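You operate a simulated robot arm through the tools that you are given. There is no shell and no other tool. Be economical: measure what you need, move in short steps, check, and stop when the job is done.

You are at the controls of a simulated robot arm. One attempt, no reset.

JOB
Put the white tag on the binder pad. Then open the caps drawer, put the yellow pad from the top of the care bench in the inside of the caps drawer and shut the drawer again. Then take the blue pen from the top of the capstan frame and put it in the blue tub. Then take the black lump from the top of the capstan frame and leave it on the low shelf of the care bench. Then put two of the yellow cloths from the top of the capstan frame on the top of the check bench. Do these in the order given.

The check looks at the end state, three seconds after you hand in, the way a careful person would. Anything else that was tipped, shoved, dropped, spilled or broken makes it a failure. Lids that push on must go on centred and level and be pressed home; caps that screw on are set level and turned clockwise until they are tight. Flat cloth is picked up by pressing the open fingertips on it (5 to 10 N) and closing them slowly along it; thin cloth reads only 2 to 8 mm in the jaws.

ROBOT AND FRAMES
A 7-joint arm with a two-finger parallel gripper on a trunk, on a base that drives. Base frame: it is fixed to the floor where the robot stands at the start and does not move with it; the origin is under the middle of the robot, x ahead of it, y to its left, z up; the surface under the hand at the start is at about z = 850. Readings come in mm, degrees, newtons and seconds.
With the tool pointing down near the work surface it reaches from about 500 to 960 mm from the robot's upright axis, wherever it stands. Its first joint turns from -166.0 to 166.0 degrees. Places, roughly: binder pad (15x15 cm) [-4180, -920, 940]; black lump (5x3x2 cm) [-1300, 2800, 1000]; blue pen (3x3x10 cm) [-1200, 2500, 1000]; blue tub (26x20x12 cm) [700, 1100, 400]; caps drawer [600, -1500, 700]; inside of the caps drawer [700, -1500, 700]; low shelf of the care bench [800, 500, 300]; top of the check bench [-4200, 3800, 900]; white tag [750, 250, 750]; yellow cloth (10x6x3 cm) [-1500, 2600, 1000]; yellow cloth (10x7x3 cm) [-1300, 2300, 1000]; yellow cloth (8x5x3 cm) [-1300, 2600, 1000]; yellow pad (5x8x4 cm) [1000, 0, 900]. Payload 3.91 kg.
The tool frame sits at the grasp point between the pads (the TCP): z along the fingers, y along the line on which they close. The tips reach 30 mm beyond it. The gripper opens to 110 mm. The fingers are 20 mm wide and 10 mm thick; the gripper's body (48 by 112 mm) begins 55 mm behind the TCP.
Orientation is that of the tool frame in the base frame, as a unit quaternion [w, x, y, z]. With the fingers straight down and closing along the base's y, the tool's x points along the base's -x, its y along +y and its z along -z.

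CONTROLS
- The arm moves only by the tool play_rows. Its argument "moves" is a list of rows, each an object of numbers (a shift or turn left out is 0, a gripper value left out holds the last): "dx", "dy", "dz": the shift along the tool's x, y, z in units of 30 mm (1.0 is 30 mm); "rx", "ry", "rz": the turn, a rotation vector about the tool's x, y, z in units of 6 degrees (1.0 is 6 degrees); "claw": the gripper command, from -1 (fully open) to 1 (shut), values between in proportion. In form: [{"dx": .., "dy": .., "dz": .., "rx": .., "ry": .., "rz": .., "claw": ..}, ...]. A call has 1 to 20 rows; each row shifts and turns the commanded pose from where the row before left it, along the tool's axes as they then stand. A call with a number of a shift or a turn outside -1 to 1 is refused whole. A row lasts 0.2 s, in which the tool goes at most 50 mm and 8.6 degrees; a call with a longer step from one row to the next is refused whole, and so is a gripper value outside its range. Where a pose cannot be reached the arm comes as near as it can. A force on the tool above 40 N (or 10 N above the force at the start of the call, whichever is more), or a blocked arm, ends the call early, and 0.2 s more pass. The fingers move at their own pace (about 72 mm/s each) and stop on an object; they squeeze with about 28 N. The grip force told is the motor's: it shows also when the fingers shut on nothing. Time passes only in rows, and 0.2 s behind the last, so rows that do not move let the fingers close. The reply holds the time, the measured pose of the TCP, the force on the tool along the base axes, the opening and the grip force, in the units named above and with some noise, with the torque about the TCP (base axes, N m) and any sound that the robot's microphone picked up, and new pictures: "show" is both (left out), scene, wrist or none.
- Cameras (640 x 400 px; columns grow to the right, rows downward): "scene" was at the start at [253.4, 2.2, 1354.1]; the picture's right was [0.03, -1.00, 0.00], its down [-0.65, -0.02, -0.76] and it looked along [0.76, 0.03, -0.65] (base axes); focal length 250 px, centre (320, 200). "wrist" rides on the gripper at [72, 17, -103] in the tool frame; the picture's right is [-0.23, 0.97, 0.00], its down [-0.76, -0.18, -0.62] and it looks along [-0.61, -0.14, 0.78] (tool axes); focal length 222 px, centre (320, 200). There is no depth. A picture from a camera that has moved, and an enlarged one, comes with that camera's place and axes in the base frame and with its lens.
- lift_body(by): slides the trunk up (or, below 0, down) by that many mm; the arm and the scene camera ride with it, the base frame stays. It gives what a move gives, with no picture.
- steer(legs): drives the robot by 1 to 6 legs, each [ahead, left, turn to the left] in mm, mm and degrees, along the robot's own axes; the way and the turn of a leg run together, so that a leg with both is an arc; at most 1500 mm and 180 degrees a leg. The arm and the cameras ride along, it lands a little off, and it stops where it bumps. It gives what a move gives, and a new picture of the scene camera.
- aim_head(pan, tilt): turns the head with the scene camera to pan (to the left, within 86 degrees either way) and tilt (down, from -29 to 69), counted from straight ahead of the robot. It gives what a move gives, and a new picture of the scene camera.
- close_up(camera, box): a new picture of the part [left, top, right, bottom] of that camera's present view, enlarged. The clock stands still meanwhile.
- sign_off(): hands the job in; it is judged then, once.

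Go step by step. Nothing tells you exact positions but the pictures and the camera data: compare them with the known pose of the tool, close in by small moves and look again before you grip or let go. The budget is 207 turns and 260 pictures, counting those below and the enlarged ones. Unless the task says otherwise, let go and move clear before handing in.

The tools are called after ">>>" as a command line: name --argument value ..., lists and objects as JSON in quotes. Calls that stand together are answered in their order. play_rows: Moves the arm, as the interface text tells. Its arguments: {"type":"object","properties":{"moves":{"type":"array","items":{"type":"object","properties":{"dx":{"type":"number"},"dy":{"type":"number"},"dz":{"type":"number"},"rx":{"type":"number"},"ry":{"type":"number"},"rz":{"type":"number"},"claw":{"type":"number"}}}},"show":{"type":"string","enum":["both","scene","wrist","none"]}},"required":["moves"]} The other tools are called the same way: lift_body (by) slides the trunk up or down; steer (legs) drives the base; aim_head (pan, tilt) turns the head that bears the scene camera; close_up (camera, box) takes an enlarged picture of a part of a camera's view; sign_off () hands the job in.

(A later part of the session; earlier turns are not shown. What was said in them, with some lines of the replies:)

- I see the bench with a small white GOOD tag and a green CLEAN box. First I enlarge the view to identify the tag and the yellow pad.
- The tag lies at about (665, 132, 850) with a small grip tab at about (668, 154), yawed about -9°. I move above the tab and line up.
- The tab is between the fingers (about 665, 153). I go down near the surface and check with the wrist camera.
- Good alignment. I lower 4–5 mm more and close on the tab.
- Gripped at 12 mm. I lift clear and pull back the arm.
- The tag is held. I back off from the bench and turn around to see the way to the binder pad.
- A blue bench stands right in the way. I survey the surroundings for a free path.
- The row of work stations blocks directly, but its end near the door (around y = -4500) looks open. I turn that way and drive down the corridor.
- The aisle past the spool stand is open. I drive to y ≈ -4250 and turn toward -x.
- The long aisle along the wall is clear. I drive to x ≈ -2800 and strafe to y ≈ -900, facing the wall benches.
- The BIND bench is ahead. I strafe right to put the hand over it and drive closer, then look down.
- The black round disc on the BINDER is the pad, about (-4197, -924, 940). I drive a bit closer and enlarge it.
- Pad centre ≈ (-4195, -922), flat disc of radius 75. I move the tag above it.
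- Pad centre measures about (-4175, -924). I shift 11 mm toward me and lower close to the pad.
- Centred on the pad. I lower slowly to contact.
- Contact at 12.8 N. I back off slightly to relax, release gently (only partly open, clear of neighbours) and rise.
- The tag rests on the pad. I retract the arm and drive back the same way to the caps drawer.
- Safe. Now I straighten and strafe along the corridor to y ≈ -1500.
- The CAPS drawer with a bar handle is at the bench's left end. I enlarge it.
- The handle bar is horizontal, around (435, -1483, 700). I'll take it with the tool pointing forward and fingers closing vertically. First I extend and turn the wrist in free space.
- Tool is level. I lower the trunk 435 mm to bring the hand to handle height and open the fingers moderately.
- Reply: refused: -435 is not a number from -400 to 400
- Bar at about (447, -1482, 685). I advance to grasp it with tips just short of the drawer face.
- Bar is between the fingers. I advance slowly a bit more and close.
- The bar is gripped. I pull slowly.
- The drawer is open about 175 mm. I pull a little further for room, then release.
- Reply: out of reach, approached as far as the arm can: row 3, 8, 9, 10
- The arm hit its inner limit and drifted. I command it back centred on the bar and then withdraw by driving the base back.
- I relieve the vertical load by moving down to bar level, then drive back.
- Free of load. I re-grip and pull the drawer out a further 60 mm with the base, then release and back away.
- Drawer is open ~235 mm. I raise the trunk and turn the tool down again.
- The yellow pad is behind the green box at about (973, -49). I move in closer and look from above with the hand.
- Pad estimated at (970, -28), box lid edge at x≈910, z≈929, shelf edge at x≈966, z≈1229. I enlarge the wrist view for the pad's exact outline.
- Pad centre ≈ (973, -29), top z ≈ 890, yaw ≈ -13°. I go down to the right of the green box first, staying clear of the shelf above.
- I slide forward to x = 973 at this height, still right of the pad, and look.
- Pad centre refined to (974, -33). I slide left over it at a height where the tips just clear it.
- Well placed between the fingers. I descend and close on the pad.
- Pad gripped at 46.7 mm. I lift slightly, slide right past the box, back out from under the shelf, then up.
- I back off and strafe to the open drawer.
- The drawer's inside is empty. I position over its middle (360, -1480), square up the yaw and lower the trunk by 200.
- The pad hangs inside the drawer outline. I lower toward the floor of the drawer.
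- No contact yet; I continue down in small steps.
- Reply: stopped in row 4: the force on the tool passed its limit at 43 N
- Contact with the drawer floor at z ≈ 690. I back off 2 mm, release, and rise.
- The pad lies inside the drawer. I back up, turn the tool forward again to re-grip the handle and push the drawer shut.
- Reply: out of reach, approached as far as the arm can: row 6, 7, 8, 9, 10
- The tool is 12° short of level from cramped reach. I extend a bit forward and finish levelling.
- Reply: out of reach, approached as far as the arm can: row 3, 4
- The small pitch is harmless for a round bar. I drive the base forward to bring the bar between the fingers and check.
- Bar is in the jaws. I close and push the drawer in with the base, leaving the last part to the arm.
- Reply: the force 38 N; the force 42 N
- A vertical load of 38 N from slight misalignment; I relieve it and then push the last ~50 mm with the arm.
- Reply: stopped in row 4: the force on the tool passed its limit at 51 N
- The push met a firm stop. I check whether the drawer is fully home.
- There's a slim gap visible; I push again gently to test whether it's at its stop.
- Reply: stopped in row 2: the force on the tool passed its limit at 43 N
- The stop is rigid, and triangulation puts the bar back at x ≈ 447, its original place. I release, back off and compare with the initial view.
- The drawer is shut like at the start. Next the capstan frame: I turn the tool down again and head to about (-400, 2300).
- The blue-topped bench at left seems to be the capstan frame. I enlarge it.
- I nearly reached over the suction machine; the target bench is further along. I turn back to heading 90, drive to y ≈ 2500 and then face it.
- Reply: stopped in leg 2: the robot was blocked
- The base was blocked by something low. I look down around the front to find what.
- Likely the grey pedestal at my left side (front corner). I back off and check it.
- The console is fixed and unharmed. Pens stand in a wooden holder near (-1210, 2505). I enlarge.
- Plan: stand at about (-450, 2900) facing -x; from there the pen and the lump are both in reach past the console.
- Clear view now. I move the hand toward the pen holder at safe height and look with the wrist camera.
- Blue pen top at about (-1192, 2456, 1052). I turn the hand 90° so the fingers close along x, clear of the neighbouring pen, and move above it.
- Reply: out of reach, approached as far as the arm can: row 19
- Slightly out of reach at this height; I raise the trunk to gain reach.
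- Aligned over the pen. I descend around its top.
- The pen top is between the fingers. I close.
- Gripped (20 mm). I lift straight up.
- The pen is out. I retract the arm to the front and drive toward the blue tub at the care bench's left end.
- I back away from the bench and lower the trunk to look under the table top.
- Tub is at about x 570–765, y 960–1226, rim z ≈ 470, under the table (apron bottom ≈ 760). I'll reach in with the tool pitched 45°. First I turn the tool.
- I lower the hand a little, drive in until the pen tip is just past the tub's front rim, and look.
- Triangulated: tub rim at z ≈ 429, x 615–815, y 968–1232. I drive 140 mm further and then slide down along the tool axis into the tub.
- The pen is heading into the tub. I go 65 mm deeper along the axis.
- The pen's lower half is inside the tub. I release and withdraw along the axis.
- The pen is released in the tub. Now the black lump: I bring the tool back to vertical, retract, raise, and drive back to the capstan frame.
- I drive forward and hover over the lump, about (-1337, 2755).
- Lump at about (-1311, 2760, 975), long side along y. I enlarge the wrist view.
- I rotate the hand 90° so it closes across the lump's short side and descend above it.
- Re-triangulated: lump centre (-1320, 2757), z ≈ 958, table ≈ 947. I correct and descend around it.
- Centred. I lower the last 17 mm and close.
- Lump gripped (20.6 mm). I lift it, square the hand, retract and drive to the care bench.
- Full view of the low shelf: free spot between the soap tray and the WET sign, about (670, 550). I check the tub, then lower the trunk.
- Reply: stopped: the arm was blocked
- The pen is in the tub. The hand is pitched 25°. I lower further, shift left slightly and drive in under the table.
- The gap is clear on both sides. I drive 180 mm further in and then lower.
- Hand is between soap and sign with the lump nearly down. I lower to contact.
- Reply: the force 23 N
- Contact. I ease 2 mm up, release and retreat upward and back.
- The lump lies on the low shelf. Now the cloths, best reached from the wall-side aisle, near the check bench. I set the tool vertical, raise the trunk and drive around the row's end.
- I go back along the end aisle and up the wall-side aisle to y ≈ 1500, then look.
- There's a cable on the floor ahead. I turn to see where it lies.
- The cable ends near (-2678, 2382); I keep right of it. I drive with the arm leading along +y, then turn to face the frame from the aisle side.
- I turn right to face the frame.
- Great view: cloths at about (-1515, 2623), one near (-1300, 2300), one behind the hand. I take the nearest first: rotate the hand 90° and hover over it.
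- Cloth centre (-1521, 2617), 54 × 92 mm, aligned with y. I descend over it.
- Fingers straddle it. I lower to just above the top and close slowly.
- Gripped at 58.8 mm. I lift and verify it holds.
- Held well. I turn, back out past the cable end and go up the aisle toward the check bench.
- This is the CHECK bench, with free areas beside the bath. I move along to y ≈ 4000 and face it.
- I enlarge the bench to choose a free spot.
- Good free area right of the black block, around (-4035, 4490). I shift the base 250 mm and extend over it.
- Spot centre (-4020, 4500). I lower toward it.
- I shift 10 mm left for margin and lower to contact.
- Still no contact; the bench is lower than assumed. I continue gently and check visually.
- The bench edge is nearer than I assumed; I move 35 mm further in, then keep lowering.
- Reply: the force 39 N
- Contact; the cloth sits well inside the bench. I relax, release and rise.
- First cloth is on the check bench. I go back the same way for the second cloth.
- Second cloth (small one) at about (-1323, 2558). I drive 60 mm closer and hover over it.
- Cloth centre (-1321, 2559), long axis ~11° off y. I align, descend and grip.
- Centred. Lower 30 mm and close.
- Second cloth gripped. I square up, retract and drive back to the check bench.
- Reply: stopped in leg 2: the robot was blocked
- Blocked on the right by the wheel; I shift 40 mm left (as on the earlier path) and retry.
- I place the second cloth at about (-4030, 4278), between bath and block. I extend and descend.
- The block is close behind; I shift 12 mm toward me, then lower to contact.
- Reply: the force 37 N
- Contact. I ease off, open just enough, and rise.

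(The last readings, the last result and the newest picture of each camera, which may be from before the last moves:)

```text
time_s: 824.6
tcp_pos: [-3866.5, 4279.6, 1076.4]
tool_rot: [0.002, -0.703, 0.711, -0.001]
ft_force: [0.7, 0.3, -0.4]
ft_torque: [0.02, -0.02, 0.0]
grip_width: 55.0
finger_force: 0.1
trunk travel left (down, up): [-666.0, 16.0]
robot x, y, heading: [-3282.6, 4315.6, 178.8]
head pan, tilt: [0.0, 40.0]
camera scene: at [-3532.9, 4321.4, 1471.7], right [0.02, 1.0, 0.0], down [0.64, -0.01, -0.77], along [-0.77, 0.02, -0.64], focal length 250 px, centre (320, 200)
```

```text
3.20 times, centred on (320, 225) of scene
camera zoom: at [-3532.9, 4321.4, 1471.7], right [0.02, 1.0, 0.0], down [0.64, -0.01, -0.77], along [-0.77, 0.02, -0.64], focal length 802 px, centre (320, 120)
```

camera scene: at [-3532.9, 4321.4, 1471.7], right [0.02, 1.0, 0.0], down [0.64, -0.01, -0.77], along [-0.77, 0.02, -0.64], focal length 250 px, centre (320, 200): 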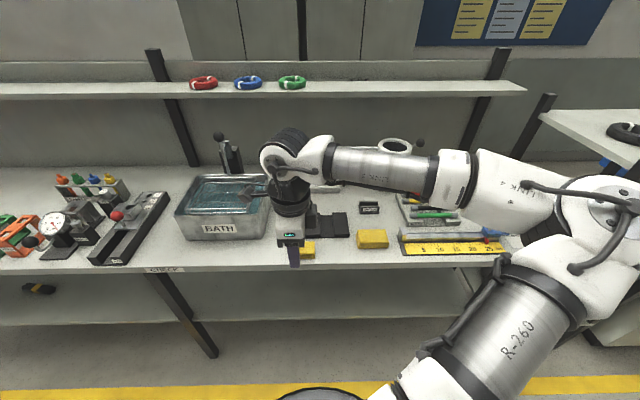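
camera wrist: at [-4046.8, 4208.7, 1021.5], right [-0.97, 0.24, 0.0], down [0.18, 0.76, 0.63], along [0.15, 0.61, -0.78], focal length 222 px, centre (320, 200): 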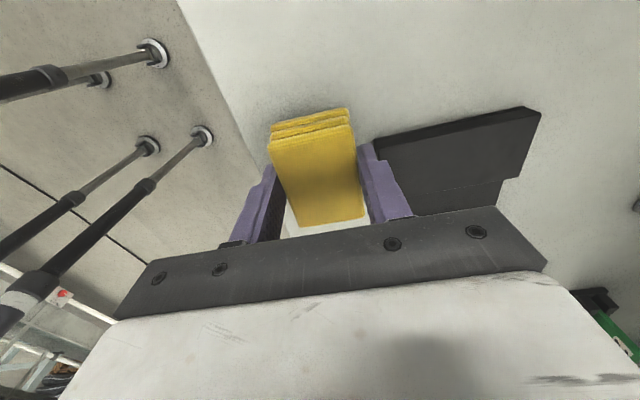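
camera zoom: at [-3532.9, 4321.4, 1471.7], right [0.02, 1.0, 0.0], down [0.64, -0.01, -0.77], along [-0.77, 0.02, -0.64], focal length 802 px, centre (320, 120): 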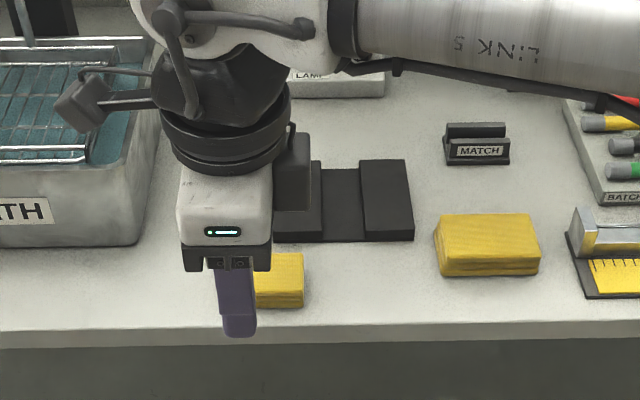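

I back away and take a last look.

>>> steer --legs '[[-300, 0, 0]]'

>>> close_up --camera "scene" --box '[200, 100, 460, 240]'

```text
time_s: 826.6
tcp_pos: [-3571.4, 4271.8, 1077.5]
tool_rot: [0.003, -0.704, 0.71, 0.0]
ft_force: [-0.5, -0.2, -0.4]
ft_torque: [-0.01, -0.01, 0.0]
grip_width: 54.9
finger_force: 0.1
trunk travel left (down, up): [-666.0, 16.0]
robot x, y, heading: [-2979.4, 4308.9, 178.8]
head pan, tilt: [0.0, 40.0]
camera scene: at [-3237.6, 4315.3, 1471.8], right [0.02, 1.0, 0.0], down [0.64, -0.01, -0.77], along [-0.77, 0.02, -0.64], focal length 250 px, centre (320, 200)
```

scene: 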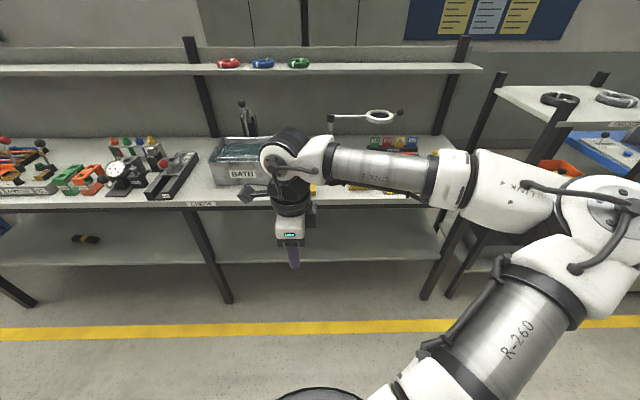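

```text
2.46 times, centred on (330, 170) of scene
camera zoom: at [-3237.6, 4315.3, 1471.8], right [0.02, 1.0, 0.0], down [0.64, -0.01, -0.77], along [-0.77, 0.02, -0.64], focal length 617 px, centre (295, 274)
```

zoom: 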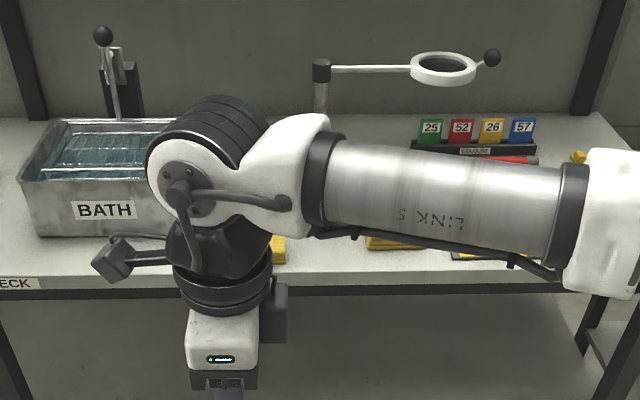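

Both cloths rest on the check bench and the arm is clear, so all five jobs are done in order and I hand in.

>>> sign_off

```text
The job is handed in.
```

I finished all five steps in the order given and handed the job in; I don't have the result of the check.

- **White tag:** it lies flat near the middle of the binder pad.
- **Caps drawer:** the yellow pad is inside. I pushed the drawer in to a firm stop, and it looks the same as when I started.
- **Blue pen:** I let it go inside the blue tub. I saw only a small dark shape in there afterwards, not the whole pen.
- **Black lump:** it is on the low shelf of the care bench, between the soap tray and the WET sign.
- **Yellow cloths:** two are on top of the check bench, one beside the ruler and one between the bath and the black block.

**Bumps:** the base was stopped by something three times, and I saw nothing moved or tipped when I looked.
- Driving to the capstan frame, it stopped near the grey console, which still looked fine.
- While I lowered the trunk by the care bench, the arm caught, probably on the robot itself.
- Leaving the frame with the second cloth, it stopped near one of the orange wheels. I didn't look closely at that wheel afterwards.
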